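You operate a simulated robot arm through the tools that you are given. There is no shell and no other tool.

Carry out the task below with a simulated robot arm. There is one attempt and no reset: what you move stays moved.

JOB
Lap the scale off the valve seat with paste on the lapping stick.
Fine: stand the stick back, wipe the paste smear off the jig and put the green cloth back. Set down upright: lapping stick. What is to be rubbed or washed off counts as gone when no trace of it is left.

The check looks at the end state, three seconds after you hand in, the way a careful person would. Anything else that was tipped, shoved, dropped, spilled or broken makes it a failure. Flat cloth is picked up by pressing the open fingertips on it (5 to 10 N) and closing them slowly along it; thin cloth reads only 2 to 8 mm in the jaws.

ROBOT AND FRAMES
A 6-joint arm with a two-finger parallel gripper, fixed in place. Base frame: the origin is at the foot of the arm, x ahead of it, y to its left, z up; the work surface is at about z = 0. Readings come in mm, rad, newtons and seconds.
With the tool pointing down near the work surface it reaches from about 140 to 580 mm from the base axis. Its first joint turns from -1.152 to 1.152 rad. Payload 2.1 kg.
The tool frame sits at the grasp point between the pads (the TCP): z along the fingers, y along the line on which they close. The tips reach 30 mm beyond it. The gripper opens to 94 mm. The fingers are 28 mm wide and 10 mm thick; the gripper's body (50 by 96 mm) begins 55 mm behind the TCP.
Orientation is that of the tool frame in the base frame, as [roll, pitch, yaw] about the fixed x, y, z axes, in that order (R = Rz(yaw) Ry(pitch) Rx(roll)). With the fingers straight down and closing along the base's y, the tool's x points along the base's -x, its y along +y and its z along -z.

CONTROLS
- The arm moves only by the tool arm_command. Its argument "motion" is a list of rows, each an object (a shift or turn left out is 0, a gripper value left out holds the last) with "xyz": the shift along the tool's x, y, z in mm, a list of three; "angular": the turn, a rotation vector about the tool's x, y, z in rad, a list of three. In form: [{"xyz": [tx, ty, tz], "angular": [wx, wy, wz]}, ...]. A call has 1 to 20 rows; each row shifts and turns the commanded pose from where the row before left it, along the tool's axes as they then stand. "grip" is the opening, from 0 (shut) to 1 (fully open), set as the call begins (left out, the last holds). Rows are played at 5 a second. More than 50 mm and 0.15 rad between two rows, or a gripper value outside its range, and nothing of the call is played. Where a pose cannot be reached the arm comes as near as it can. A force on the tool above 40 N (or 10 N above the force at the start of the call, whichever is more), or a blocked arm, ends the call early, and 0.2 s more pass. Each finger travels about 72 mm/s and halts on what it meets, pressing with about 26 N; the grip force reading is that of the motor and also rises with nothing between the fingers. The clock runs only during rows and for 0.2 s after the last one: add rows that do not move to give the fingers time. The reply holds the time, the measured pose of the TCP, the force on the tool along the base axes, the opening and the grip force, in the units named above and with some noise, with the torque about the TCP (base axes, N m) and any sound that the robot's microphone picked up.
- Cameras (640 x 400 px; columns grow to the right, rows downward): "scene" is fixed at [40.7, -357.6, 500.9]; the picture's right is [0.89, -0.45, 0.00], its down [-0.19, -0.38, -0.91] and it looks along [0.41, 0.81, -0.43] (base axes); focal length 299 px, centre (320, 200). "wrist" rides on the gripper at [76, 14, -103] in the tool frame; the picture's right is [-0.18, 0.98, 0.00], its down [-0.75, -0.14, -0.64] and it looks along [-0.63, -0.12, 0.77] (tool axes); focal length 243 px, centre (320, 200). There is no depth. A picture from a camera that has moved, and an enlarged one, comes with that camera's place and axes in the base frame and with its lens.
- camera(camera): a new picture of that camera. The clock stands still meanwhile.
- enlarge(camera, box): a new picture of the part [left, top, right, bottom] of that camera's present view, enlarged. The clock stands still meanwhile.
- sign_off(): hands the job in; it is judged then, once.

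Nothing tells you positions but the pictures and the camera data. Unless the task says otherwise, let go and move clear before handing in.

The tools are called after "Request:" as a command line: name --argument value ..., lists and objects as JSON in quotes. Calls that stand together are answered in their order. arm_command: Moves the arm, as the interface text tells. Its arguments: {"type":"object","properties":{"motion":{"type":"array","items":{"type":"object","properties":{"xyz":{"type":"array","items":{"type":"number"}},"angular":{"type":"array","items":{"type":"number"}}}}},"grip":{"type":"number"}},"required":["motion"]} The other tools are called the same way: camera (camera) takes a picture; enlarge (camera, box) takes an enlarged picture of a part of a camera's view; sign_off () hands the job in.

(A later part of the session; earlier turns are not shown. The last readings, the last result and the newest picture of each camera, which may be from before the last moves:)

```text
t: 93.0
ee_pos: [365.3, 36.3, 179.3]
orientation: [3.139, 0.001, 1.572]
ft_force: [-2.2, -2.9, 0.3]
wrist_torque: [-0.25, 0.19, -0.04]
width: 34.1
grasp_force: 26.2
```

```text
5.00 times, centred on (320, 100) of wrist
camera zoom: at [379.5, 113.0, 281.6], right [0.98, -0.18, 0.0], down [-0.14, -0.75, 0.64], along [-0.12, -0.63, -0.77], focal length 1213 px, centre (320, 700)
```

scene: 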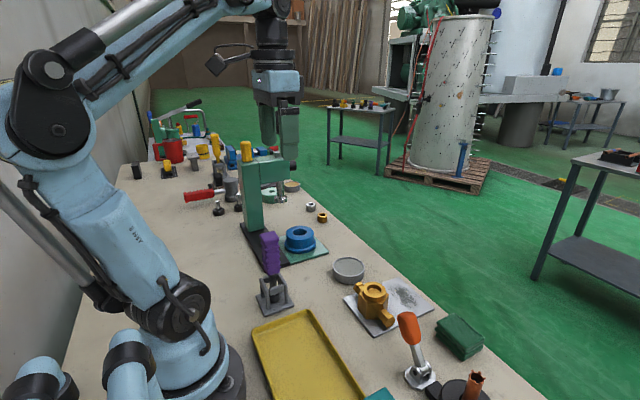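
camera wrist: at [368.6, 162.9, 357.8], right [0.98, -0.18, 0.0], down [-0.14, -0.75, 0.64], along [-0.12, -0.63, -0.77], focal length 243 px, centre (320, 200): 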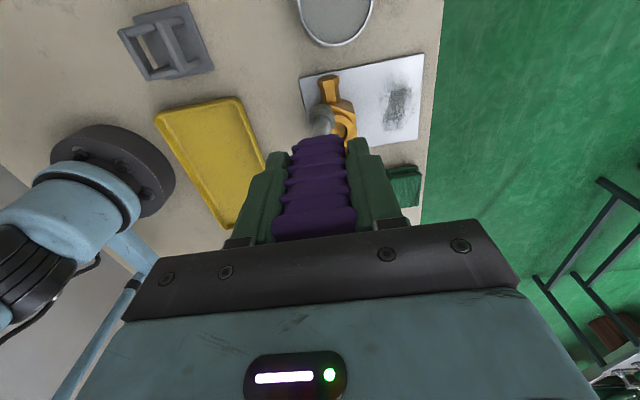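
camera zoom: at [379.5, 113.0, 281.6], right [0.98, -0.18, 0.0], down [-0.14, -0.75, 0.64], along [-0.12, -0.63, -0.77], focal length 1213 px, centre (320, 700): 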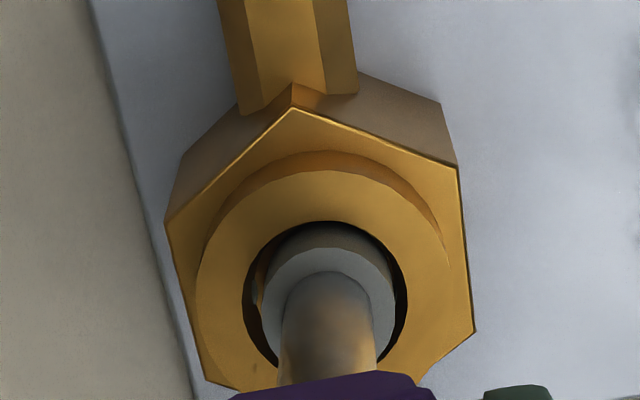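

I feel light contact on the (+x, +y) side; the bore seems to taper. I'll recentre slightly, then push along +x, which is now the stiff direction, and stroke along y.

Request:
arm_command --motion '[{"xyz": [-1, -0.7, 0]}, {"xyz": [0, 0, 0.5]}, {"xyz": [0, 0, 0]}]'

Request:
arm_command --motion '[{"xyz": [0, 1, 0]}, {"xyz": [0, 1, 0]}, {"xyz": [0, 0, 0]}]'

```text
t: 93.8
ee_pos: [365.4, 33.7, 180.0]
orientation: [3.14, 0.0, 1.572]
ft_force: [0.4, 0.5, -1.7]
wrist_torque: [0.0, 0.01, 0.02]
width: 34.1
grasp_force: 26.4
```

```text
t: 94.6
ee_pos: [366.9, 35.0, 179.1]
orientation: [-3.141, 0.0, 1.573]
ft_force: [-4.6, 0.5, -3.9]
wrist_torque: [0.06, 0.61, -0.05]
width: 33.9
grasp_force: 26.1
```

Contact is at the bottom edge at 4.6 N. I'll push a little more and stroke.

Request:
arm_command --motion '[{"xyz": [0, 1.2, 0]}, {"xyz": [2, 0, 0]}, {"xyz": [-2, 0, 0]}, {"xyz": [-2, 0, 0]}, {"xyz": [2, 0, 0]}, {"xyz": [2, 0, 0]}, {"xyz": [-2, 0, 0]}, {"xyz": [-2, 0, 0]}, {"xyz": [2, 0, 0]}, {"xyz": [2, 0, 0]}, {"xyz": [-2, 0, 0]}, {"xyz": [-2, 0, 0]}, {"xyz": [2, 0, 0]}, {"xyz": [2, 0, 0]}, {"xyz": [-2, 0, 0]}, {"xyz": [-2, 0, 0]}, {"xyz": [2, 0, 0]}, {"xyz": [0, 0, 0]}]'

Request:
enlarge --camera "wrist" --box '[270, 60, 370, 140]'

```text
t: 98.4
ee_pos: [368.5, 35.3, 178.8]
orientation: [3.14, -0.001, 1.571]
ft_force: [-9.2, -1.4, -8.8]
wrist_torque: [-0.1, 1.05, -0.11]
width: 34.3
grasp_force: 26.0
```

```text
5.00 times, centred on (320, 100) of wrist
camera zoom: at [381.8, 111.9, 281.2], right [0.98, -0.18, 0.0], down [-0.14, -0.75, 0.64], along [-0.12, -0.63, -0.77], focal length 1213 px, centre (320, 700)
```

zoom: 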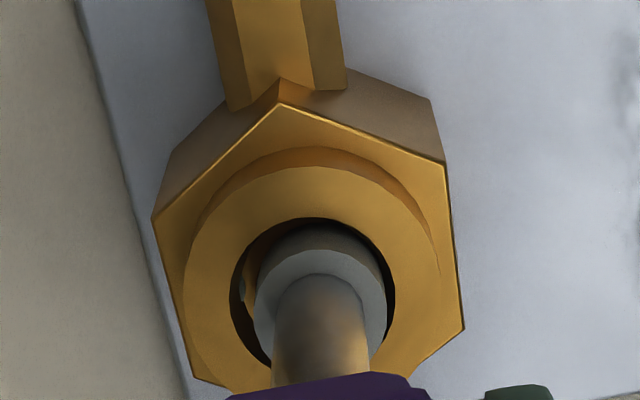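

It held 9 N throughout. Now the same toward -x.

Request:
arm_command --motion '[{"xyz": [0, -2, -0.5]}, {"xyz": [0, -2, 0]}, {"xyz": [0, -1, 0]}, {"xyz": [0, -1, 0]}, {"xyz": [0, 0, 0]}]'

Request:
arm_command --motion '[{"xyz": [0, -1, 0]}, {"xyz": [0, 0, 0]}]'

```text
t: 99.6
ee_pos: [362.4, 34.2, 179.7]
orientation: [3.137, 0.002, 1.572]
ft_force: [7.5, 1.7, 3.6]
wrist_torque: [0.05, -0.73, 0.03]
width: 34.2
grasp_force: 26.4
```

```text
t: 100.2
ee_pos: [363.3, 35.7, 179.3]
orientation: [3.138, -0.001, 1.573]
ft_force: [10.4, 2.1, 4.5]
wrist_torque: [0.17, -1.08, 0.07]
width: 34.4
grasp_force: 26.1
```

On the -x side the contact seems to be at the rim, so I'll back off, lean the foot's bottom toward -x (stiff direction this time) and press again.

Request:
arm_command --motion '[{"xyz": [0, 2, 0]}, {"xyz": [0, 2, 0]}, {"xyz": [0, 2.6, 0], "angular": [0.02, 0, 0]}, {"xyz": [0, 2.6, 0], "angular": [0.02, 0, 0]}, {"xyz": [0, 2.6, 0], "angular": [0.02, 0, 0]}, {"xyz": [0, 2.6, 0], "angular": [0.02, 0, 0]}, {"xyz": [0, 0, 0]}]'

Request:
arm_command --motion '[{"xyz": [0, -1, 0]}, {"xyz": [0, -1, 0]}, {"xyz": [0, 0, 0]}]'

Request:
enlarge --camera "scene" --box '[340, 200, 430, 330]'

```text
t: 101.8
ee_pos: [374.8, 34.7, 180.0]
orientation: [-3.062, -0.002, 1.575]
ft_force: [0.6, -0.8, -1.2]
wrist_torque: [0.0, -0.04, 0.02]
width: 33.9
grasp_force: 26.1
```

```text
t: 102.6
ee_pos: [372.3, 35.0, 179.3]
orientation: [-3.063, -0.001, 1.571]
ft_force: [0.8, 0.0, -1.2]
wrist_torque: [0.04, -0.09, 0.01]
width: 34.2
grasp_force: 26.1
```

```text
3.08 times, centred on (385, 265) of scene
camera zoom: at [40.7, -357.6, 500.9], right [0.89, -0.45, 0.0], down [-0.19, -0.38, -0.91], along [0.41, 0.81, -0.43], focal length 919 px, centre (120, 0)
```

zoom: 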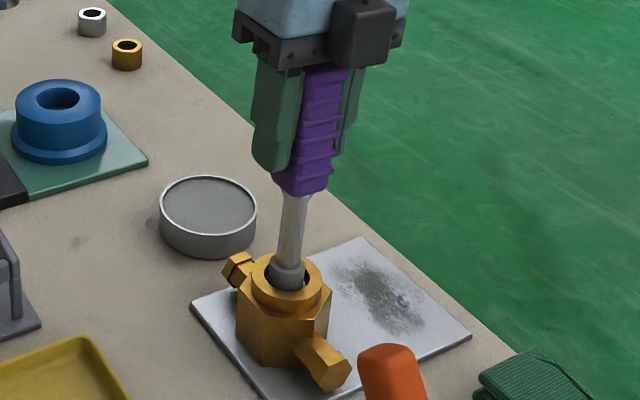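

Just touching. I'll press on and stroke along y.

Request:
arm_command --motion '[{"xyz": [0, -1, 0]}, {"xyz": [0, -1, 0]}, {"xyz": [0, 0, 0]}]'

Request:
arm_command --motion '[{"xyz": [0, -0.6, 0]}, {"xyz": [2, 0, 0]}, {"xyz": [-2, 0, 0]}, {"xyz": [-2, 0, 0]}, {"xyz": [2, 0, 0]}, {"xyz": [2, 0, 0]}, {"xyz": [-2, 0, 0]}, {"xyz": [-2, 0, 0]}, {"xyz": [2, 0, 0]}, {"xyz": [2, 0, 0]}, {"xyz": [-2, 0, 0]}, {"xyz": [-2, 0, 0]}, {"xyz": [2, 0, 0]}, {"xyz": [2, 0, 0]}, {"xyz": [-2, 0, 0]}, {"xyz": [-2, 0, 0]}, {"xyz": [2, 0, 0]}, {"xyz": [0, 0, 0]}]'

```text
t: 103.4
ee_pos: [371.9, 34.6, 179.3]
orientation: [-3.064, 0.001, 1.573]
ft_force: [9.8, -0.6, -5.1]
wrist_torque: [-0.07, -1.33, 0.12]
width: 34.0
grasp_force: 25.9
```

```text
t: 107.2
ee_pos: [371.0, 34.7, 180.9]
orientation: [-3.064, 0.0, 1.571]
ft_force: [5.6, -0.6, -4.7]
wrist_torque: [0.08, -0.79, 0.08]
width: 34.6
grasp_force: 26.3
```

Contact at the bottom was 10 N and dropped to 5.6 during the strokes, which looks promising. I'll un-lean, lift out and inspect from almost straight above.

Request:
arm_command --motion '[{"xyz": [0, 2.3, 0]}, {"xyz": [0, -2.6, 0], "angular": [-0.02, 0, 0]}, {"xyz": [0, -2.6, 0], "angular": [-0.02, 0, 0]}, {"xyz": [0, -2.6, 0], "angular": [-0.02, 0, 0]}, {"xyz": [0, -2.6, 0], "angular": [-0.02, 0, 0]}, {"xyz": [0, 0, 0]}]'

Request:
arm_command --motion '[{"xyz": [0, 0, -10]}, {"xyz": [0, 0, -10]}, {"xyz": [0, 0, -15]}, {"xyz": [0, 0, -20]}, {"xyz": [0, 0, -20]}, {"xyz": [-20, 0, 0]}, {"xyz": [-20, 0, 0]}, {"xyz": [-15, 0, 0]}, {"xyz": [0, 0, 0]}, {"xyz": [0, 0, 0]}]'

Request:
camera --camera "wrist"

Request:
enlarge --camera "wrist" --box '[280, 50, 340, 110]'

```text
t: 108.6
ee_pos: [362.8, 34.2, 179.6]
orientation: [3.14, -0.001, 1.573]
ft_force: [3.1, -0.7, -1.2]
wrist_torque: [-0.12, -0.35, 0.07]
width: 34.4
grasp_force: 25.9
```

```text
t: 110.8
ee_pos: [360.9, -21.7, 254.4]
orientation: [3.14, -0.002, 1.573]
ft_force: [0.0, 0.0, -1.7]
wrist_torque: [0.03, -0.01, -0.04]
width: 34.2
grasp_force: 25.9
```

```text
taken
camera wrist: at [375.5, 55.6, 356.2], right [0.98, -0.18, 0.0], down [-0.14, -0.75, 0.64], along [-0.12, -0.63, -0.77], focal length 243 px, centre (320, 200)
```

wrist: 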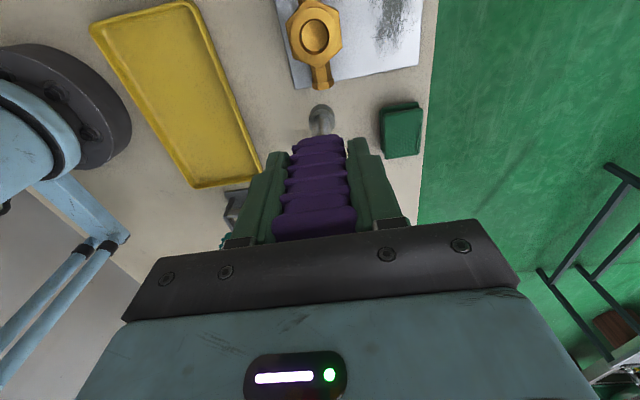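

```text
6.67 times, centred on (310, 80) of wrist
camera zoom: at [375.5, 55.6, 356.2], right [0.98, -0.18, 0.0], down [-0.14, -0.75, 0.64], along [-0.12, -0.63, -0.77], focal length 1618 px, centre (387, 1000)
```

zoom: 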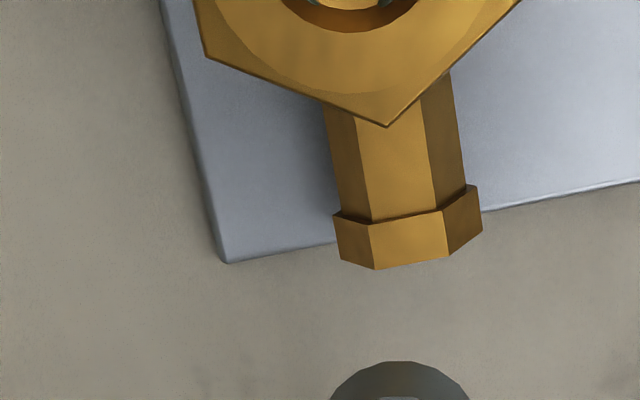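

Request:
enlarge --camera "wrist" --box '[290, 10, 340, 60]'

Request:
enlarge --camera "scene" --box '[330, 190, 430, 330]'

```text
8.00 times, centred on (315, 35) of wrist
camera zoom: at [375.5, 55.6, 356.2], right [0.98, -0.18, 0.0], down [-0.14, -0.75, 0.64], along [-0.12, -0.63, -0.77], focal length 1941 px, centre (360, 1520)
```

zoom: 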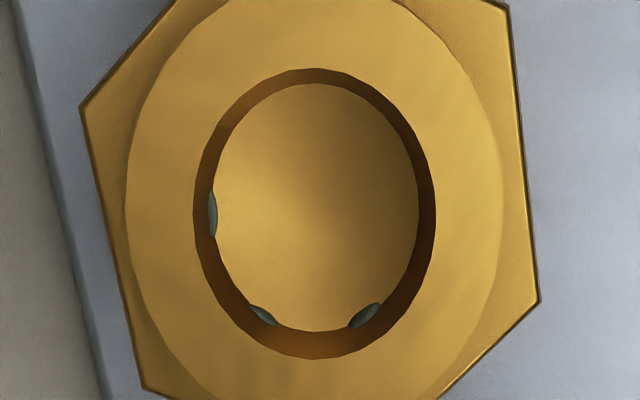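

```text
2.86 times, centred on (380, 260) of scene
camera zoom: at [40.7, -357.6, 500.9], right [0.89, -0.45, 0.0], down [-0.19, -0.38, -0.91], along [0.41, 0.81, -0.43], focal length 853 px, centre (149, 29)
```

zoom: 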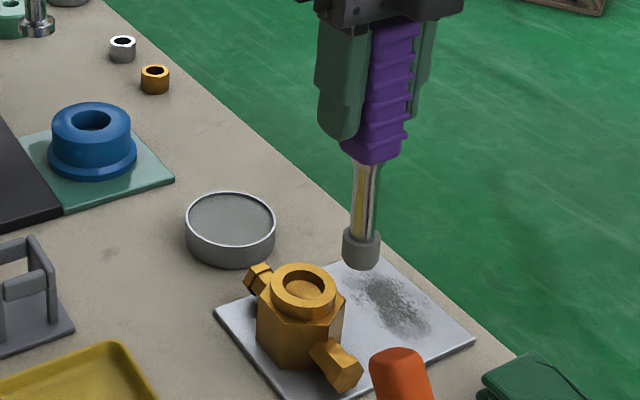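

The +x blob is gone too. Three are left: -x, (-x, -y) and (+x, -y). I'll go back in for the -x blob, lower than last time, with a smaller lean and longer strokes.

Request:
arm_command --motion '[{"xyz": [20, 0, 0]}, {"xyz": [20, 0, 0]}, {"xyz": [15, 1, 0]}, {"xyz": [0, 0, 20]}, {"xyz": [0, 0, 20]}, {"xyz": [0, 0, 15]}, {"xyz": [0, 0, 10]}, {"xyz": [0, 0, 8]}, {"xyz": [0, 0, 0]}]'

Request:
enlarge --camera "wrist" --box '[270, 60, 370, 140]'

```text
t: 112.8
ee_pos: [363.8, 34.1, 182.3]
orientation: [3.14, 0.0, 1.572]
ft_force: [-0.8, 0.1, -1.9]
wrist_torque: [0.02, -0.02, -0.02]
width: 34.2
grasp_force: 26.0
```

```text
5.00 times, centred on (320, 100) of wrist
camera zoom: at [377.2, 111.1, 284.1], right [0.98, -0.18, 0.0], down [-0.14, -0.75, 0.64], along [-0.12, -0.63, -0.77], focal length 1213 px, centre (320, 700)
```

zoom: 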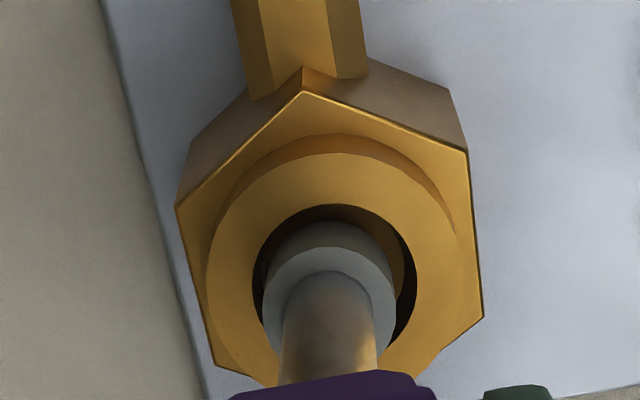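

The foot already sits close to the -x wall. I'll add a slight lean and lower to the floor.

Request:
arm_command --motion '[{"xyz": [0, 3.1, 0], "angular": [0.02, 0, 0]}, {"xyz": [0, 3.1, 0], "angular": [0.02, 0, 0]}, {"xyz": [0, 0, 1]}, {"xyz": [0, 0, 1]}, {"xyz": [0, 0, 0]}]'

Request:
arm_command --motion '[{"xyz": [0, 0, 0.7]}, {"xyz": [0, 0, 0.7]}, {"xyz": [0, 0, 0]}]'

```text
t: 114.0
ee_pos: [370.0, 34.6, 180.2]
orientation: [-3.103, 0.001, 1.573]
ft_force: [0.9, 0.8, -0.7]
wrist_torque: [0.03, -0.03, -0.01]
width: 34.0
grasp_force: 26.2
```

```text
t: 114.8
ee_pos: [370.4, 34.0, 179.1]
orientation: [-3.103, 0.0, 1.571]
ft_force: [-0.3, 0.2, -1.8]
wrist_torque: [0.02, 0.0, 0.04]
width: 34.1
grasp_force: 26.2
```

Request:
arm_command --motion '[{"xyz": [0, 0, 0.6]}, {"xyz": [0, 0, 0]}]'

Request:
arm_command --motion '[{"xyz": [0, 0, 0.6]}, {"xyz": [0, 0, 0]}]'

```text
t: 115.4
ee_pos: [369.3, 34.0, 178.0]
orientation: [-3.103, -0.001, 1.573]
ft_force: [-0.6, -1.1, 5.9]
wrist_torque: [-0.01, 0.03, -0.01]
width: 34.3
grasp_force: 26.0
```

```text
t: 116.0
ee_pos: [370.6, 34.8, 177.9]
orientation: [-3.104, -0.001, 1.572]
ft_force: [1.2, -2.1, 24.4]
wrist_torque: [-0.26, -0.27, 0.01]
width: 34.3
grasp_force: 26.0
```

The foot is on the floor. I'll ease off 0.5 mm and push toward -x.

Request:
arm_command --motion '[{"xyz": [0, 0, -0.5]}, {"xyz": [0, -1, 0]}, {"xyz": [0, -1, 0]}, {"xyz": [0, 0, 0]}]'

Request:
arm_command --motion '[{"xyz": [0, -1, 0]}, {"xyz": [0, 0, 0]}]'

```text
t: 117.0
ee_pos: [367.8, 32.7, 176.0]
orientation: [-3.104, 0.0, 1.571]
ft_force: [9.0, 0.0, 11.1]
wrist_torque: [-0.01, -1.13, 0.01]
width: 34.0
grasp_force: 26.1
```

```text
t: 117.6
ee_pos: [367.5, 34.5, 176.9]
orientation: [-3.103, -0.001, 1.574]
ft_force: [8.1, -1.1, 1.5]
wrist_torque: [-0.19, -1.06, 0.03]
width: 33.8
grasp_force: 26.0
```

Good contact, about 8–9 N sideways. Stroking along y now.

Request:
arm_command --motion '[{"xyz": [0, -0.5, 0]}, {"xyz": [2.5, 0, 0]}, {"xyz": [-2.5, 0, 0]}, {"xyz": [-2.5, 0, 0]}, {"xyz": [2.5, 0, 0]}, {"xyz": [2.5, 0, 0]}, {"xyz": [-2.5, 0, 0]}, {"xyz": [-2.5, 0, 0]}, {"xyz": [2.5, 0, 0]}, {"xyz": [2.5, 0, 0]}, {"xyz": [-2.5, 0, 0]}, {"xyz": [-2.5, 0, 0]}, {"xyz": [2.5, 0, 0]}, {"xyz": [2.5, 0, 0]}, {"xyz": [-2.5, 0, 0]}, {"xyz": [-2.5, 0, 0]}, {"xyz": [2.5, 0, 0]}, {"xyz": [0, 0, 0]}]'

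Request:
arm_command --motion '[{"xyz": [0, -0.5, 0]}, {"xyz": [2.5, 0, 0]}, {"xyz": [-2.5, 0, 0]}, {"xyz": [-2.5, 0, 0]}, {"xyz": [2.5, 0, 0]}, {"xyz": [2.5, 0, 0]}, {"xyz": [-2.5, 0, 0]}, {"xyz": [-2.5, 0, 0]}, {"xyz": [2.5, 0, 0]}, {"xyz": [2.5, 0, 0]}, {"xyz": [-2.5, 0, 0]}, {"xyz": [-2.5, 0, 0]}, {"xyz": [2.5, 0, 0]}, {"xyz": [2.5, 0, 0]}, {"xyz": [-2.5, 0, 0]}, {"xyz": [-2.5, 0, 0]}, {"xyz": [2.5, 0, 0]}, {"xyz": [0, 0, 0]}]'

```text
t: 121.4
ee_pos: [365.7, 34.4, 177.9]
orientation: [-3.102, -0.001, 1.571]
ft_force: [9.1, 0.0, 0.0]
wrist_torque: [-0.05, -1.06, 0.08]
width: 34.1
grasp_force: 26.8
```

```text
t: 125.2
ee_pos: [366.8, 35.2, 177.7]
orientation: [-3.103, 0.0, 1.572]
ft_force: [8.0, 0.7, 5.2]
wrist_torque: [-0.06, -0.97, 0.05]
width: 34.0
grasp_force: 25.9
```

I've stroked the -x blob thoroughly. Now I'll un-lean, rise a little and rotate the tool about the foot axis, so the stiff direction lines up with the (-x, -y) blob.

Request:
arm_command --motion '[{"xyz": [0, 2, -1]}, {"xyz": [0, 2, -1]}, {"xyz": [0, -2.6, 0], "angular": [-0.02, 0, 0]}, {"xyz": [0, -2.6, 0], "angular": [-0.02, 0, 0]}, {"xyz": [0, 0, -1]}, {"xyz": [0, 0, 0]}]'

Request:
enlarge --camera "wrist" --box '[270, 60, 370, 140]'

```text
t: 126.6
ee_pos: [365.6, 34.8, 181.3]
orientation: [3.139, 0.0, 1.573]
ft_force: [0.0, -0.5, -2.6]
wrist_torque: [0.01, 0.01, 0.03]
width: 34.3
grasp_force: 25.7
```

```text
5.00 times, centred on (320, 100) of wrist
camera zoom: at [378.6, 111.8, 283.0], right [0.98, -0.18, 0.0], down [-0.14, -0.75, 0.64], along [-0.12, -0.63, -0.77], focal length 1213 px, centre (320, 700)
```

zoom: 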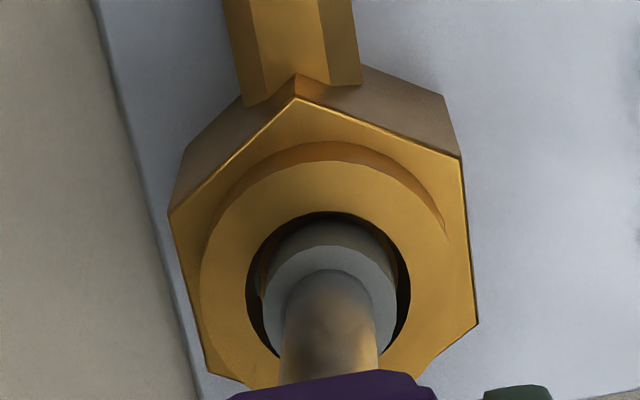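

Centred. Rotating about the foot axis now.

Request:
arm_command --motion '[{"xyz": [-0.08, -1.12, 0], "angular": [0, 0, -0.14]}, {"xyz": [-0.08, -1.12, 0], "angular": [0, 0, -0.14]}, {"xyz": [-0.08, -1.12, 0], "angular": [0, 0, -0.14]}, {"xyz": [-0.08, -1.12, 0], "angular": [0, 0, -0.14]}, {"xyz": [-0.08, -1.12, 0], "angular": [0, 0, -0.14]}, {"xyz": [-0.08, -1.12, 0], "angular": [0, 0, -0.14]}, {"xyz": [0, 0, 0]}, {"xyz": [0, 0, 0]}]'

Request:
enlarge --camera "wrist" --box '[270, 60, 370, 140]'

```text
t: 128.4
ee_pos: [358.6, 31.4, 180.5]
orientation: [3.139, 0.0, 2.412]
ft_force: [-0.2, -0.5, -2.9]
wrist_torque: [0.0, 0.01, 0.01]
width: 34.4
grasp_force: 26.4
```

```text
5.00 times, centred on (320, 100) of wrist
camera zoom: at [310.5, 93.7, 283.3], right [0.79, 0.61, 0.0], down [0.47, -0.61, 0.64], along [0.39, -0.51, -0.77], focal length 1213 px, centre (320, 700)
```

zoom: 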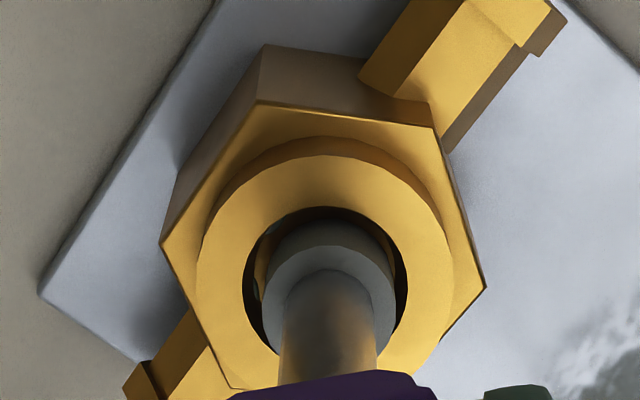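

Good, still centred. Left in the picture is now the (-x, -y) direction. I'll lower to near the floor and push that way.

Request:
arm_command --motion '[{"xyz": [0, 0, 1.2]}, {"xyz": [0, 0, 1.2]}, {"xyz": [0, 0, 0]}]'

Request:
arm_command --motion '[{"xyz": [0, -1, 0.3]}, {"xyz": [0, -1, 0]}, {"xyz": [0, 0, 0]}]'

```text
t: 129.2
ee_pos: [359.7, 31.5, 179.5]
orientation: [3.14, 0.0, 2.413]
ft_force: [0.0, 0.0, -1.9]
wrist_torque: [0.03, 0.01, 0.0]
width: 34.2
grasp_force: 25.8
```

```text
t: 130.0
ee_pos: [357.6, 29.6, 178.6]
orientation: [3.14, 0.001, 2.411]
ft_force: [-0.1, -0.8, -2.2]
wrist_torque: [0.01, -0.01, -0.03]
width: 34.1
grasp_force: 26.0
```

Request:
arm_command --motion '[{"xyz": [0, -1, 0]}, {"xyz": [0, 0, 0]}]'

Request:
arm_command --motion '[{"xyz": [0, -1, 0]}, {"xyz": [0, 0, 0]}]'

```text
t: 130.6
ee_pos: [356.8, 29.5, 178.9]
orientation: [3.141, 0.001, 2.413]
ft_force: [1.1, 0.2, -1.5]
wrist_torque: [0.2, -0.1, 0.01]
width: 34.1
grasp_force: 26.1
```

```text
t: 131.2
ee_pos: [355.9, 29.1, 178.3]
orientation: [3.138, 0.002, 2.413]
ft_force: [4.6, 3.5, 2.4]
wrist_torque: [0.45, -0.65, 0.08]
width: 34.3
grasp_force: 26.3
```

Contact is made at about 6 N. I'll press a little more and stroke along the tangent.

Request:
arm_command --motion '[{"xyz": [0, -0.8, 0]}, {"xyz": [2.5, 0, 0]}, {"xyz": [-2.5, 0, 0]}, {"xyz": [-2.5, 0, 0]}, {"xyz": [2.5, 0, 0]}, {"xyz": [2.5, 0, 0]}, {"xyz": [-2.5, 0, 0]}, {"xyz": [-2.5, 0, 0]}, {"xyz": [2.5, 0, 0]}, {"xyz": [2.5, 0, 0]}, {"xyz": [-2.5, 0, 0]}, {"xyz": [-2.5, 0, 0]}, {"xyz": [2.5, 0, 0]}, {"xyz": [2.5, 0, 0]}, {"xyz": [-2.5, 0, 0]}, {"xyz": [-2.5, 0, 0]}, {"xyz": [2.5, 0, 0]}, {"xyz": [0, 0, 0]}]'

Request:
arm_command --motion '[{"xyz": [0, -0.5, 0]}, {"xyz": [2.5, 0, 0]}, {"xyz": [-2.5, 0, 0]}, {"xyz": [-2.5, 0, 0]}, {"xyz": [2.5, 0, 0]}, {"xyz": [2.5, 0, 0]}, {"xyz": [-2.5, 0, 0]}, {"xyz": [-2.5, 0, 0]}, {"xyz": [2.5, 0, 0]}, {"xyz": [2.5, 0, 0]}, {"xyz": [-2.5, 0, 0]}, {"xyz": [-2.5, 0, 0]}, {"xyz": [2.5, 0, 0]}, {"xyz": [2.5, 0, 0]}, {"xyz": [-2.5, 0, 0]}, {"xyz": [-2.5, 0, 0]}, {"xyz": [2.5, 0, 0]}, {"xyz": [0, 0, 0]}]'

Request:
enlarge --camera "wrist" --box '[270, 60, 370, 140]'

```text
t: 135.0
ee_pos: [357.0, 28.6, 179.1]
orientation: [3.138, 0.002, 2.413]
ft_force: [4.0, 7.6, -2.0]
wrist_torque: [0.86, -0.58, 0.08]
width: 34.2
grasp_force: 26.5
```

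```text
t: 138.8
ee_pos: [356.3, 29.0, 177.9]
orientation: [3.14, 0.002, 2.413]
ft_force: [5.0, 4.1, -6.3]
wrist_torque: [0.55, -0.64, 0.08]
width: 34.4
grasp_force: 26.0
```

```text
5.00 times, centred on (320, 100) of wrist
camera zoom: at [308.1, 90.4, 279.9], right [0.79, 0.61, 0.0], down [0.47, -0.61, 0.64], along [0.39, -0.51, -0.77], focal length 1213 px, centre (320, 700)
```

zoom: 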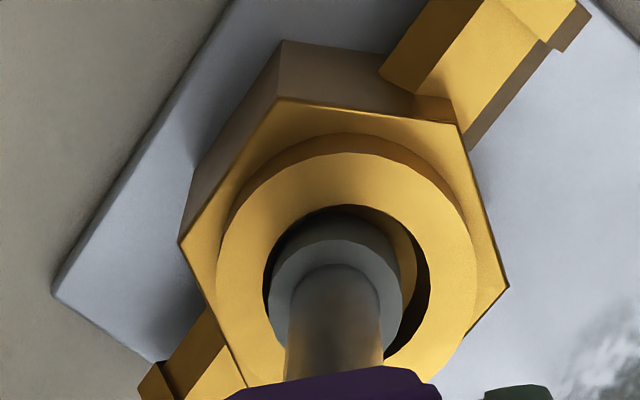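

The force has fallen off as the blob wore away. I'll back off to centre, raise and rotate for the (+x, -y) blob.

Request:
arm_command --motion '[{"xyz": [0, 2, -1]}, {"xyz": [0, 2.3, -1]}, {"xyz": [-0.09, -1.2, 0], "angular": [0, 0, -0.149]}, {"xyz": [-0.09, -1.2, 0], "angular": [0, 0, -0.149]}, {"xyz": [-0.09, -1.2, 0], "angular": [0, 0, -0.149]}, {"xyz": [-0.09, -1.2, 0], "angular": [0, 0, -0.149]}, {"xyz": [-0.09, -1.2, 0], "angular": [0, 0, -0.149]}, {"xyz": [-0.09, -1.2, 0], "angular": [0, 0, -0.149]}, {"xyz": [-0.09, -1.2, 0], "angular": [0, 0, -0.149]}, {"xyz": [0, 0, 0]}, {"xyz": [0, 0, 0]}]'

Request:
enlarge --camera "wrist" --box '[270, 60, 370, 140]'

```text
t: 141.2
ee_pos: [356.7, 23.2, 179.9]
orientation: [3.141, 0.0, -2.829]
ft_force: [-0.4, 0.1, -2.0]
wrist_torque: [-0.03, 0.0, -0.01]
width: 34.1
grasp_force: 25.9
```

```text
5.00 times, centred on (320, 100) of wrist
camera zoom: at [279.1, 14.3, 282.0], right [-0.13, 0.99, 0.0], down [0.76, 0.1, 0.64], along [0.64, 0.08, -0.77], focal length 1213 px, centre (320, 700)
```

zoom: 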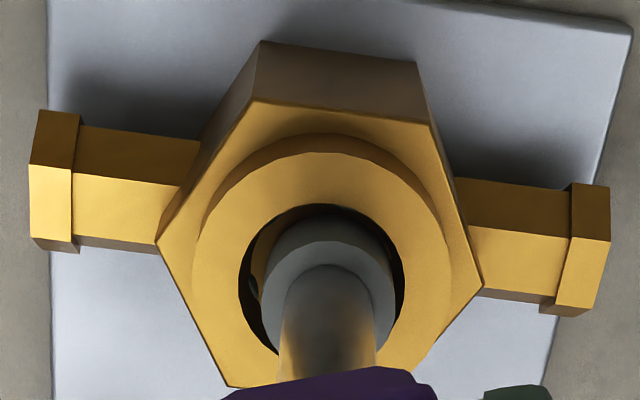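

Left in the picture is now the (+x, -y) direction. I'll lower and push that way.

Request:
arm_command --motion '[{"xyz": [0, -1, 1]}, {"xyz": [0, -1, 0.7]}, {"xyz": [0, -1, 0]}, {"xyz": [0, 0, 0]}]'

Request:
arm_command --motion '[{"xyz": [0, -1, 0]}, {"xyz": [0, 0, 0]}]'

```text
t: 142.2
ee_pos: [356.4, 20.9, 178.1]
orientation: [-3.139, 0.003, -2.827]
ft_force: [-1.2, 2.0, -1.7]
wrist_torque: [0.16, 0.11, 0.0]
width: 34.3
grasp_force: 26.2
```

```text
t: 142.8
ee_pos: [357.6, 19.8, 178.8]
orientation: [3.14, 0.002, -2.829]
ft_force: [-2.2, 5.3, 2.4]
wrist_torque: [0.72, 0.23, 0.04]
width: 34.2
grasp_force: 26.1
```

Request:
arm_command --motion '[{"xyz": [0, -0.8, 0]}, {"xyz": [2.5, 0, 0]}, {"xyz": [-2.5, 0, 0]}, {"xyz": [-2.5, 0, 0]}, {"xyz": [2.5, 0, 0]}, {"xyz": [2.5, 0, 0]}, {"xyz": [-2.5, 0, 0]}, {"xyz": [-2.5, 0, 0]}, {"xyz": [2.5, 0, 0]}, {"xyz": [2.5, 0, 0]}, {"xyz": [-2.5, 0, 0]}, {"xyz": [-2.5, 0, 0]}, {"xyz": [2.5, 0, 0]}, {"xyz": [2.5, 0, 0]}, {"xyz": [-2.5, 0, 0]}, {"xyz": [-2.5, 0, 0]}, {"xyz": [2.5, 0, 0]}, {"xyz": [0, 0, 0]}]'

Request:
arm_command --motion '[{"xyz": [0, -0.5, 0]}, {"xyz": [2.5, 0, 0]}, {"xyz": [-2.5, 0, 0]}, {"xyz": [-2.5, 0, 0]}, {"xyz": [2.5, 0, 0]}, {"xyz": [2.5, 0, 0]}, {"xyz": [-2.5, 0, 0]}, {"xyz": [-2.5, 0, 0]}, {"xyz": [2.5, 0, 0]}, {"xyz": [2.5, 0, 0]}, {"xyz": [-2.5, 0, 0]}, {"xyz": [-2.5, 0, 0]}, {"xyz": [2.5, 0, 0]}, {"xyz": [2.5, 0, 0]}, {"xyz": [-2.5, 0, 0]}, {"xyz": [-2.5, 0, 0]}, {"xyz": [2.5, 0, 0]}, {"xyz": [0, 0, 0]}]'

Request:
arm_command --motion '[{"xyz": [0, 2, 0]}, {"xyz": [0, 2, 0]}, {"xyz": [0, 0, -10]}, {"xyz": [0, 0, -10]}, {"xyz": [0, 0, -15]}, {"xyz": [0, 0, -20]}, {"xyz": [0, 0, -20]}, {"xyz": [-20, 0, 0]}, {"xyz": [-20, 0, 0]}, {"xyz": [-15, 0, 0]}, {"xyz": [0, 0, 0]}, {"xyz": [0, 0, 0]}]'

Request:
camera --camera "wrist"

```text
t: 146.6
ee_pos: [357.6, 19.7, 179.6]
orientation: [3.142, 0.003, -2.828]
ft_force: [-3.0, 6.0, -2.8]
wrist_torque: [0.72, 0.34, 0.03]
width: 34.1
grasp_force: 26.0
```

```text
t: 150.4
ee_pos: [358.5, 18.6, 178.5]
orientation: [3.141, 0.004, -2.829]
ft_force: [-1.8, 8.5, -7.3]
wrist_torque: [1.0, 0.37, 0.07]
width: 35.0
grasp_force: 26.3
```

```text
t: 153.0
ee_pos: [407.9, 38.8, 253.3]
orientation: [3.14, 0.002, -2.828]
ft_force: [-0.2, -0.1, -1.9]
wrist_torque: [0.04, -0.01, 0.01]
width: 33.9
grasp_force: 26.2
```

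```text
taken
camera wrist: at [330.6, 29.8, 354.7], right [-0.13, 0.99, 0.0], down [0.76, 0.1, 0.64], along [0.64, 0.08, -0.77], focal length 243 px, centre (320, 200)
```

wrist: 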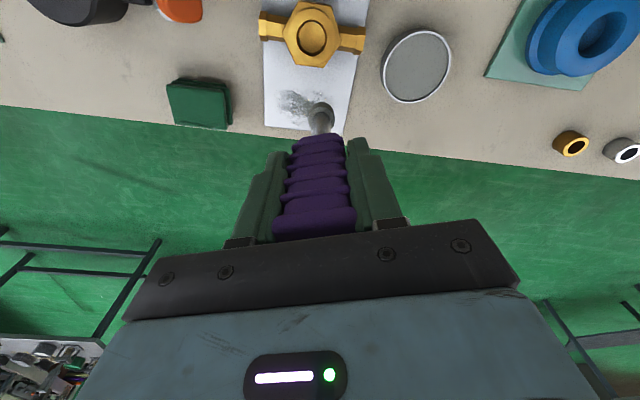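

Request:
enlarge --camera "wrist" --box '[287, 12, 337, 62]'

Request:
enlarge --camera "scene" --box '[330, 190, 450, 330]'

```text
8.00 times, centred on (312, 37) of wrist
camera zoom: at [330.6, 29.8, 354.7], right [-0.13, 0.99, 0.0], down [0.76, 0.1, 0.64], along [0.64, 0.08, -0.77], focal length 1941 px, centre (384, 1504)
```

zoom: 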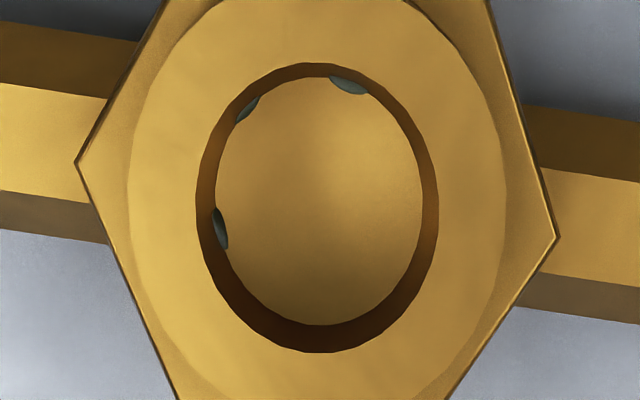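

```text
2.86 times, centred on (390, 260) of scene
camera zoom: at [40.7, -357.6, 500.9], right [0.89, -0.45, 0.0], down [-0.19, -0.38, -0.91], along [0.41, 0.81, -0.43], focal length 853 px, centre (120, 29)
```

zoom: 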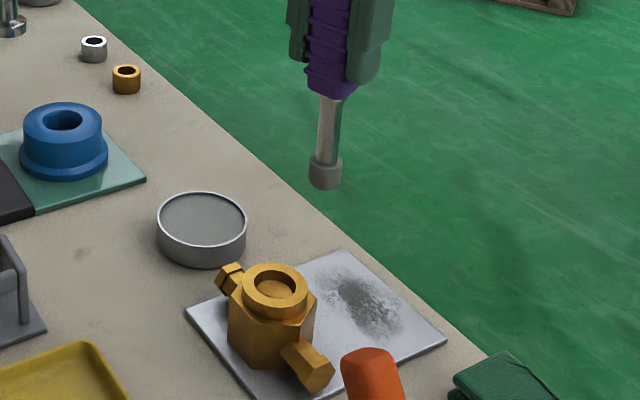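

The same three blobs remain after good contact, so the paste may be used up. I'll check the foot closely.

Request:
enlarge --camera "scene" --box '[420, 215, 460, 265]'

Request:
enlarge --camera "wrist" --box '[300, 90, 345, 140]'

Request:
enlarge --camera "scene" --box '[418, 230, 478, 280]'

```text
8.00 times, centred on (440, 240) of scene
camera zoom: at [40.7, -357.6, 500.9], right [0.89, -0.45, 0.0], down [-0.19, -0.38, -0.91], along [0.41, 0.81, -0.43], focal length 2389 px, centre (-640, -120)
```

zoom: 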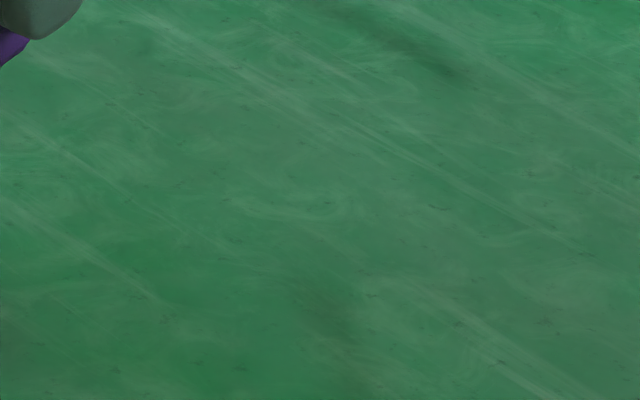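

```text
8.00 times, centred on (322, 115) of wrist
camera zoom: at [330.6, 29.8, 354.7], right [-0.13, 0.99, 0.0], down [0.76, 0.1, 0.64], along [0.64, 0.08, -0.77], focal length 1941 px, centre (300, 880)
```

zoom: 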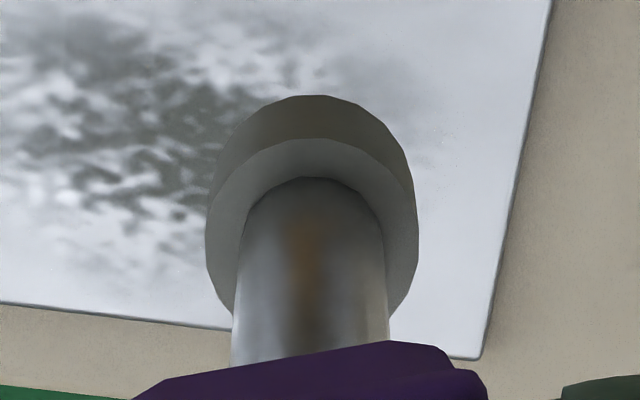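

```text
8.00 times, centred on (448, 255) of scene
camera zoom: at [40.7, -357.6, 500.9], right [0.89, -0.45, 0.0], down [-0.19, -0.38, -0.91], along [0.41, 0.81, -0.43], focal length 2389 px, centre (-704, -240)
```

zoom: 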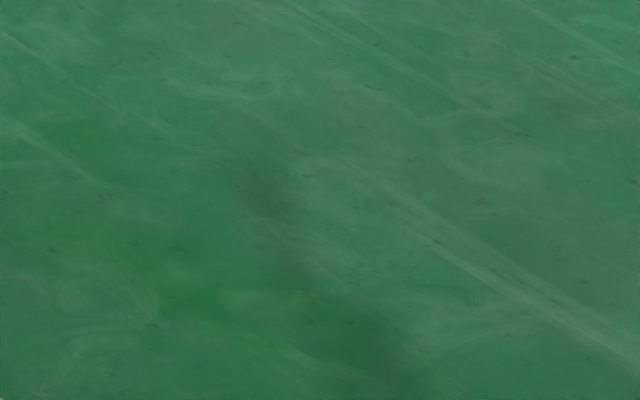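

The foot's colour doesn't settle it. A fresh dip is harmless and rules out spent paste, so I'll go back over the tin.

Request:
arm_command --motion '[{"xyz": [0.6, 29.3, 0]}, {"xyz": [0.6, 29.3, 0]}, {"xyz": [0.6, 29.3, 0]}, {"xyz": [0.6, 29.3, 0]}, {"xyz": [0, 0, 30]}, {"xyz": [0, 0, 30]}, {"xyz": [0, 0, 15]}, {"xyz": [0, 0, 0]}, {"xyz": [0, 0, 0]}]'

Request:
enlarge --camera "scene" --box '[310, 190, 410, 300]'

Request:
camera --camera "wrist"

```text
t: 155.0
ee_pos: [372.7, 148.6, 178.7]
orientation: [3.141, 0.002, -2.828]
ft_force: [-0.7, 0.1, -2.1]
wrist_torque: [-0.02, 0.02, -0.03]
width: 34.1
grasp_force: 26.5
```

```text
3.64 times, centred on (360, 245) of scene
camera zoom: at [40.7, -357.6, 500.9], right [0.89, -0.45, 0.0], down [-0.19, -0.38, -0.91], along [0.41, 0.81, -0.43], focal length 1086 px, centre (174, 36)
```

zoom: 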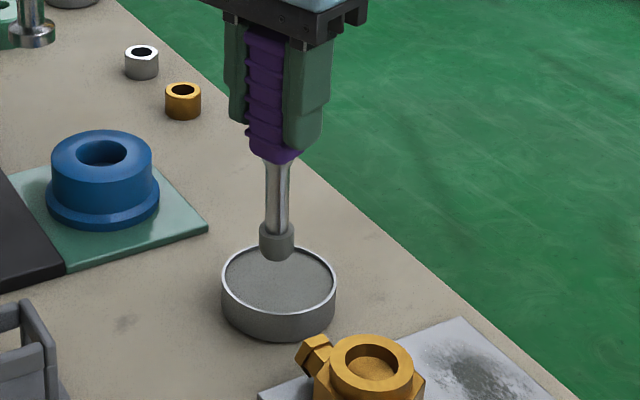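

```text
taken
camera wrist: at [294.4, 140.3, 279.7], right [-0.13, 0.99, 0.0], down [0.76, 0.1, 0.64], along [0.64, 0.08, -0.77], focal length 243 px, centre (320, 200)
```

wrist: 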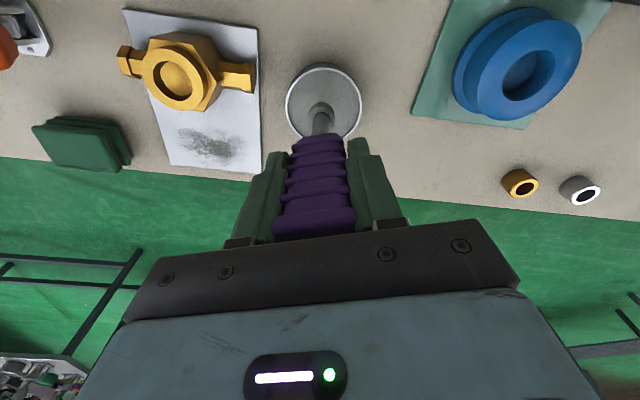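

Over the tin again. I'll lower gently to touch.

Request:
arm_command --motion '[{"xyz": [0, 0, 10]}, {"xyz": [0, 0, 8]}, {"xyz": [0, 0, 4]}, {"xyz": [0, 0, 1.5]}, {"xyz": [0, 0, 0]}]'

Request:
arm_command --motion '[{"xyz": [0, 0, 1.5]}, {"xyz": [0, 0, 1.5]}, {"xyz": [0, 0, 0]}]'

```text
t: 156.2
ee_pos: [370.6, 150.0, 154.9]
orientation: [3.141, 0.002, -2.827]
ft_force: [-0.8, 0.2, -1.2]
wrist_torque: [-0.01, 0.04, -0.01]
width: 34.1
grasp_force: 25.7
```

```text
t: 157.0
ee_pos: [372.4, 149.8, 153.1]
orientation: [3.141, 0.002, -2.828]
ft_force: [0.3, -0.6, -1.8]
wrist_torque: [0.0, -0.01, 0.04]
width: 34.1
grasp_force: 26.0
```

Request:
arm_command --motion '[{"xyz": [0, 0, 1]}, {"xyz": [0, 0, 1]}, {"xyz": [0, 0, 0]}]'

Request:
enlarge --camera "scene" --box '[310, 190, 410, 300]'

```text
t: 157.8
ee_pos: [372.2, 150.1, 151.2]
orientation: [-3.14, 0.001, -2.826]
ft_force: [-1.2, -2.0, 20.4]
wrist_torque: [-0.16, 0.28, 0.01]
width: 34.0
grasp_force: 25.6
```

```text
3.64 times, centred on (360, 245) of scene
camera zoom: at [40.6, -357.6, 500.9], right [0.89, -0.45, 0.0], down [-0.19, -0.38, -0.91], along [0.41, 0.81, -0.43], focal length 1086 px, centre (174, 36)
```

zoom: 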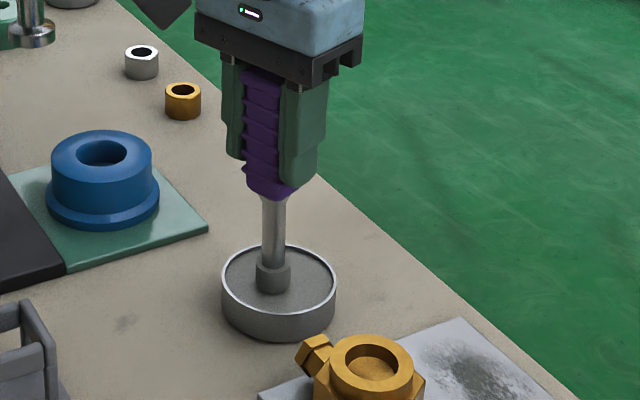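

Freshly dipped. I'll return to above the seat bore.

Request:
arm_command --motion '[{"xyz": [0, 0, -10]}, {"xyz": [0, 0, -30]}, {"xyz": [0, 0, -25]}, {"xyz": [13.5, -28.8, 0]}, {"xyz": [13.5, -28.8, 0]}, {"xyz": [13.5, -28.8, 0]}, {"xyz": [13.5, -28.8, 0]}, {"xyz": [0, 0, 10]}, {"xyz": [0, 0, 0]}, {"xyz": [0, 0, 0]}]'

Request:
enlarge --camera "wrist" --box '[270, 60, 370, 140]'

Request:
enlarge --camera "scene" --box '[340, 220, 430, 330]'

```text
t: 160.0
ee_pos: [354.8, 22.7, 204.1]
orientation: [-3.141, 0.003, -2.827]
ft_force: [0.5, -0.9, -2.6]
wrist_torque: [-0.03, 0.03, -0.02]
width: 34.0
grasp_force: 25.8
```

```text
5.00 times, centred on (320, 100) of wrist
camera zoom: at [277.7, 14.1, 305.5], right [-0.13, 0.99, 0.0], down [0.76, 0.1, 0.64], along [0.64, 0.08, -0.77], focal length 1213 px, centre (320, 700)
```

zoom: 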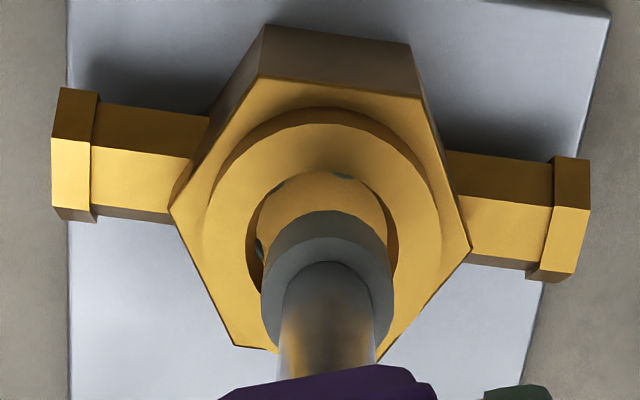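

```text
3.64 times, centred on (385, 275) of scene
camera zoom: at [40.7, -357.6, 500.9], right [0.89, -0.45, 0.0], down [-0.19, -0.38, -0.91], along [0.41, 0.81, -0.43], focal length 1086 px, centre (84, -73)
```

zoom: 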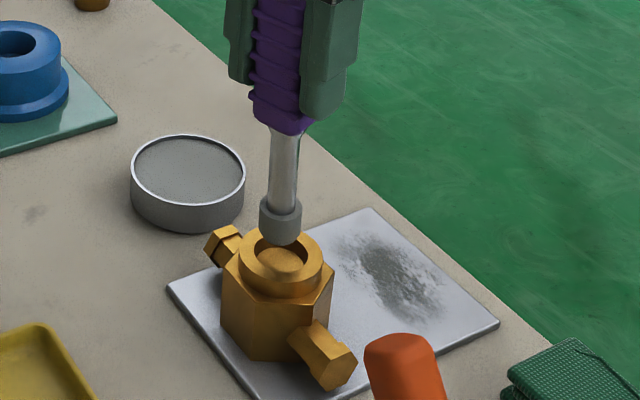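

The foot is centred within about 1 mm. I'll lower it to the floor with a light press.

Request:
arm_command --motion '[{"xyz": [0, -1, 8]}, {"xyz": [0, 0, 6]}, {"xyz": [0, 0, 5]}, {"xyz": [0, 0, 3]}, {"xyz": [0, 0, 1]}, {"xyz": [0, 0, 0]}]'

Request:
arm_command --motion '[{"xyz": [0, 0, 1]}, {"xyz": [0, 0, 0.7]}, {"xyz": [0, 0, 0]}]'

```text
t: 161.4
ee_pos: [355.7, 22.5, 181.5]
orientation: [3.141, 0.001, -2.829]
ft_force: [0.8, 0.8, -0.4]
wrist_torque: [-0.02, 0.02, 0.04]
width: 34.1
grasp_force: 26.3
```

```text
t: 162.2
ee_pos: [356.1, 22.9, 180.5]
orientation: [3.141, 0.001, -2.828]
ft_force: [1.0, 0.9, -1.6]
wrist_torque: [-0.02, 0.0, -0.01]
width: 34.0
grasp_force: 25.9
```

Request:
arm_command --motion '[{"xyz": [0, 0, 0.7]}, {"xyz": [0, 0, 0.7]}, {"xyz": [0, 0, 0]}]'

Request:
arm_command --motion '[{"xyz": [0, 0, 0.6]}, {"xyz": [0, 0, 0]}]'

```text
t: 163.0
ee_pos: [355.1, 22.3, 178.7]
orientation: [-3.141, 0.002, -2.827]
ft_force: [0.1, 0.3, -1.9]
wrist_torque: [0.02, 0.01, 0.05]
width: 33.8
grasp_force: 26.1
```

```text
t: 163.6
ee_pos: [356.5, 22.5, 179.2]
orientation: [3.141, 0.003, -2.828]
ft_force: [-0.9, -0.1, -2.2]
wrist_torque: [0.01, -0.02, 0.0]
width: 34.3
grasp_force: 26.0
```

Request:
arm_command --motion '[{"xyz": [0, 0, 0.6]}, {"xyz": [0, 0, 0]}]'

Request:
arm_command --motion '[{"xyz": [0, 0, 0.6]}, {"xyz": [0, 0, 0]}]'

```text
t: 164.2
ee_pos: [356.1, 23.7, 178.8]
orientation: [3.141, 0.0, -2.828]
ft_force: [0.8, 0.6, -1.0]
wrist_torque: [0.01, -0.08, -0.02]
width: 34.3
grasp_force: 26.3
```

```text
t: 164.8
ee_pos: [356.0, 23.4, 177.7]
orientation: [-3.141, 0.003, -2.827]
ft_force: [-1.4, 1.8, 14.7]
wrist_torque: [0.15, 0.2, -0.04]
width: 33.8
grasp_force: 26.3
```

Floor press is about 16 N. I'll run full 4 mm orbits with the fresh paste, biased toward the (-y) side.

Request:
arm_command --motion '[{"xyz": [2, -1, 0]}, {"xyz": [2, 0, 0]}, {"xyz": [-0.764, 2.351, 0]}, {"xyz": [-2.0, 1.453, 0]}, {"xyz": [-2.472, 0, 0]}, {"xyz": [-2.0, -1.453, 0]}, {"xyz": [-0.764, -2.351, 0]}, {"xyz": [0.764, -2.351, 0]}, {"xyz": [2.0, -1.453, 0]}, {"xyz": [2.472, 0, 0]}, {"xyz": [2.0, 1.453, 0]}, {"xyz": [0.764, 2.351, 0]}]'

Request:
arm_command --motion '[{"xyz": [-0.764, 2.351, 0]}, {"xyz": [-2.0, 1.453, 0]}, {"xyz": [-2.472, 0, 0]}, {"xyz": [-2.0, -1.453, 0]}, {"xyz": [-0.764, -2.351, 0]}, {"xyz": [0.764, -2.351, 0]}, {"xyz": [2.0, -1.453, 0]}, {"xyz": [2.472, 0, 0]}, {"xyz": [2.0, 1.453, 0]}, {"xyz": [0.764, 2.351, 0]}, {"xyz": [-0.764, 2.351, 0]}, {"xyz": [-2.0, 1.453, 0]}, {"xyz": [-2.472, 0, 0]}, {"xyz": [-2.0, -1.453, 0]}, {"xyz": [-0.764, -2.351, 0]}, {"xyz": [0.764, -2.351, 0]}, {"xyz": [2.0, -1.453, 0]}, {"xyz": [2.472, 0, 0]}, {"xyz": [2.0, 1.453, 0]}, {"xyz": [0.764, 2.351, 0]}]'

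Request:
enlarge --camera "wrist" --box '[270, 60, 370, 140]'

```text
t: 167.4
ee_pos: [353.0, 18.5, 178.1]
orientation: [-3.138, -0.001, -2.83]
ft_force: [2.7, 0.2, 4.3]
wrist_torque: [0.06, -0.37, 0.05]
width: 34.3
grasp_force: 25.7
```

```text
t: 171.6
ee_pos: [352.5, 18.8, 178.0]
orientation: [-3.139, 0.003, -2.829]
ft_force: [4.6, 3.3, 1.8]
wrist_torque: [0.27, -0.59, 0.06]
width: 34.4
grasp_force: 26.2
```

```text
5.00 times, centred on (320, 100) of wrist
camera zoom: at [274.8, 10.0, 278.2], right [-0.13, 0.99, 0.0], down [0.76, 0.1, 0.64], along [0.64, 0.08, -0.77], focal length 1213 px, centre (320, 700)
```

zoom: 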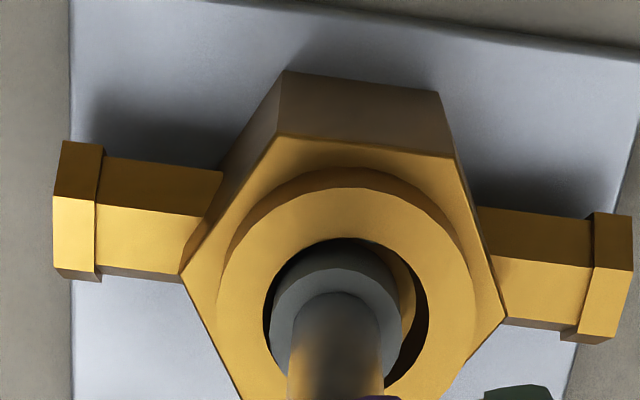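

I'll lift out and inspect.

Request:
arm_command --motion '[{"xyz": [-2, 0.5, 0]}, {"xyz": [-2, 0.5, 0]}, {"xyz": [0, 0, -10]}, {"xyz": [0, 0, -10]}, {"xyz": [0, 0, -15]}, {"xyz": [0, 0, -20]}, {"xyz": [0, 0, -20]}, {"xyz": [-20, 0, 0]}, {"xyz": [-20, 0, 0]}, {"xyz": [-15, 0, 0]}, {"xyz": [0, 0, 0]}, {"xyz": [0, 0, 0]}]'

Request:
enlarge --camera "wrist" --box '[287, 12, 337, 62]'

Request:
enlarge --camera "scene" --box '[330, 160, 450, 320]'

```text
t: 174.2
ee_pos: [407.9, 39.6, 252.9]
orientation: [-3.14, 0.001, -2.827]
ft_force: [-0.4, -0.7, -1.8]
wrist_torque: [0.0, -0.01, -0.03]
width: 34.2
grasp_force: 25.5
```

```text
8.00 times, centred on (312, 37) of wrist
camera zoom: at [329.4, 30.6, 354.6], right [-0.13, 0.99, 0.0], down [0.76, 0.1, 0.64], along [0.64, 0.08, -0.77], focal length 1941 px, centre (384, 1504)
```

zoom: 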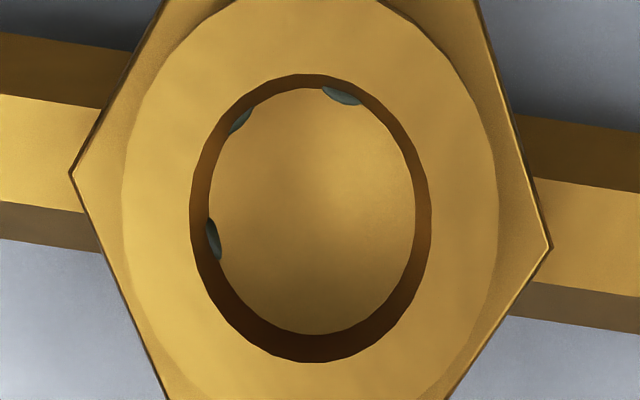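

```text
2.50 times, centred on (390, 240) of scene
camera zoom: at [40.7, -357.6, 500.9], right [0.89, -0.45, 0.0], down [-0.19, -0.38, -0.91], along [0.41, 0.81, -0.43], focal length 746 px, centre (145, 100)
```

zoom: 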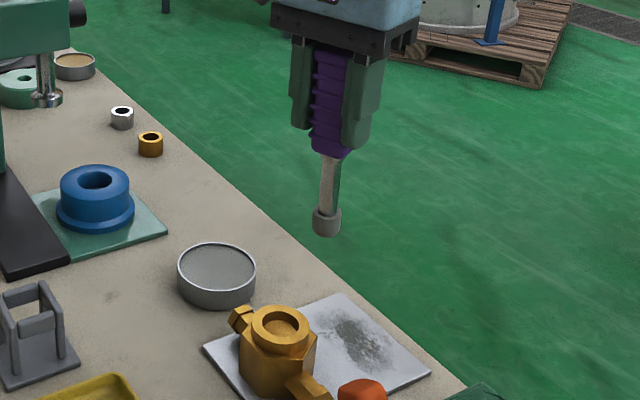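

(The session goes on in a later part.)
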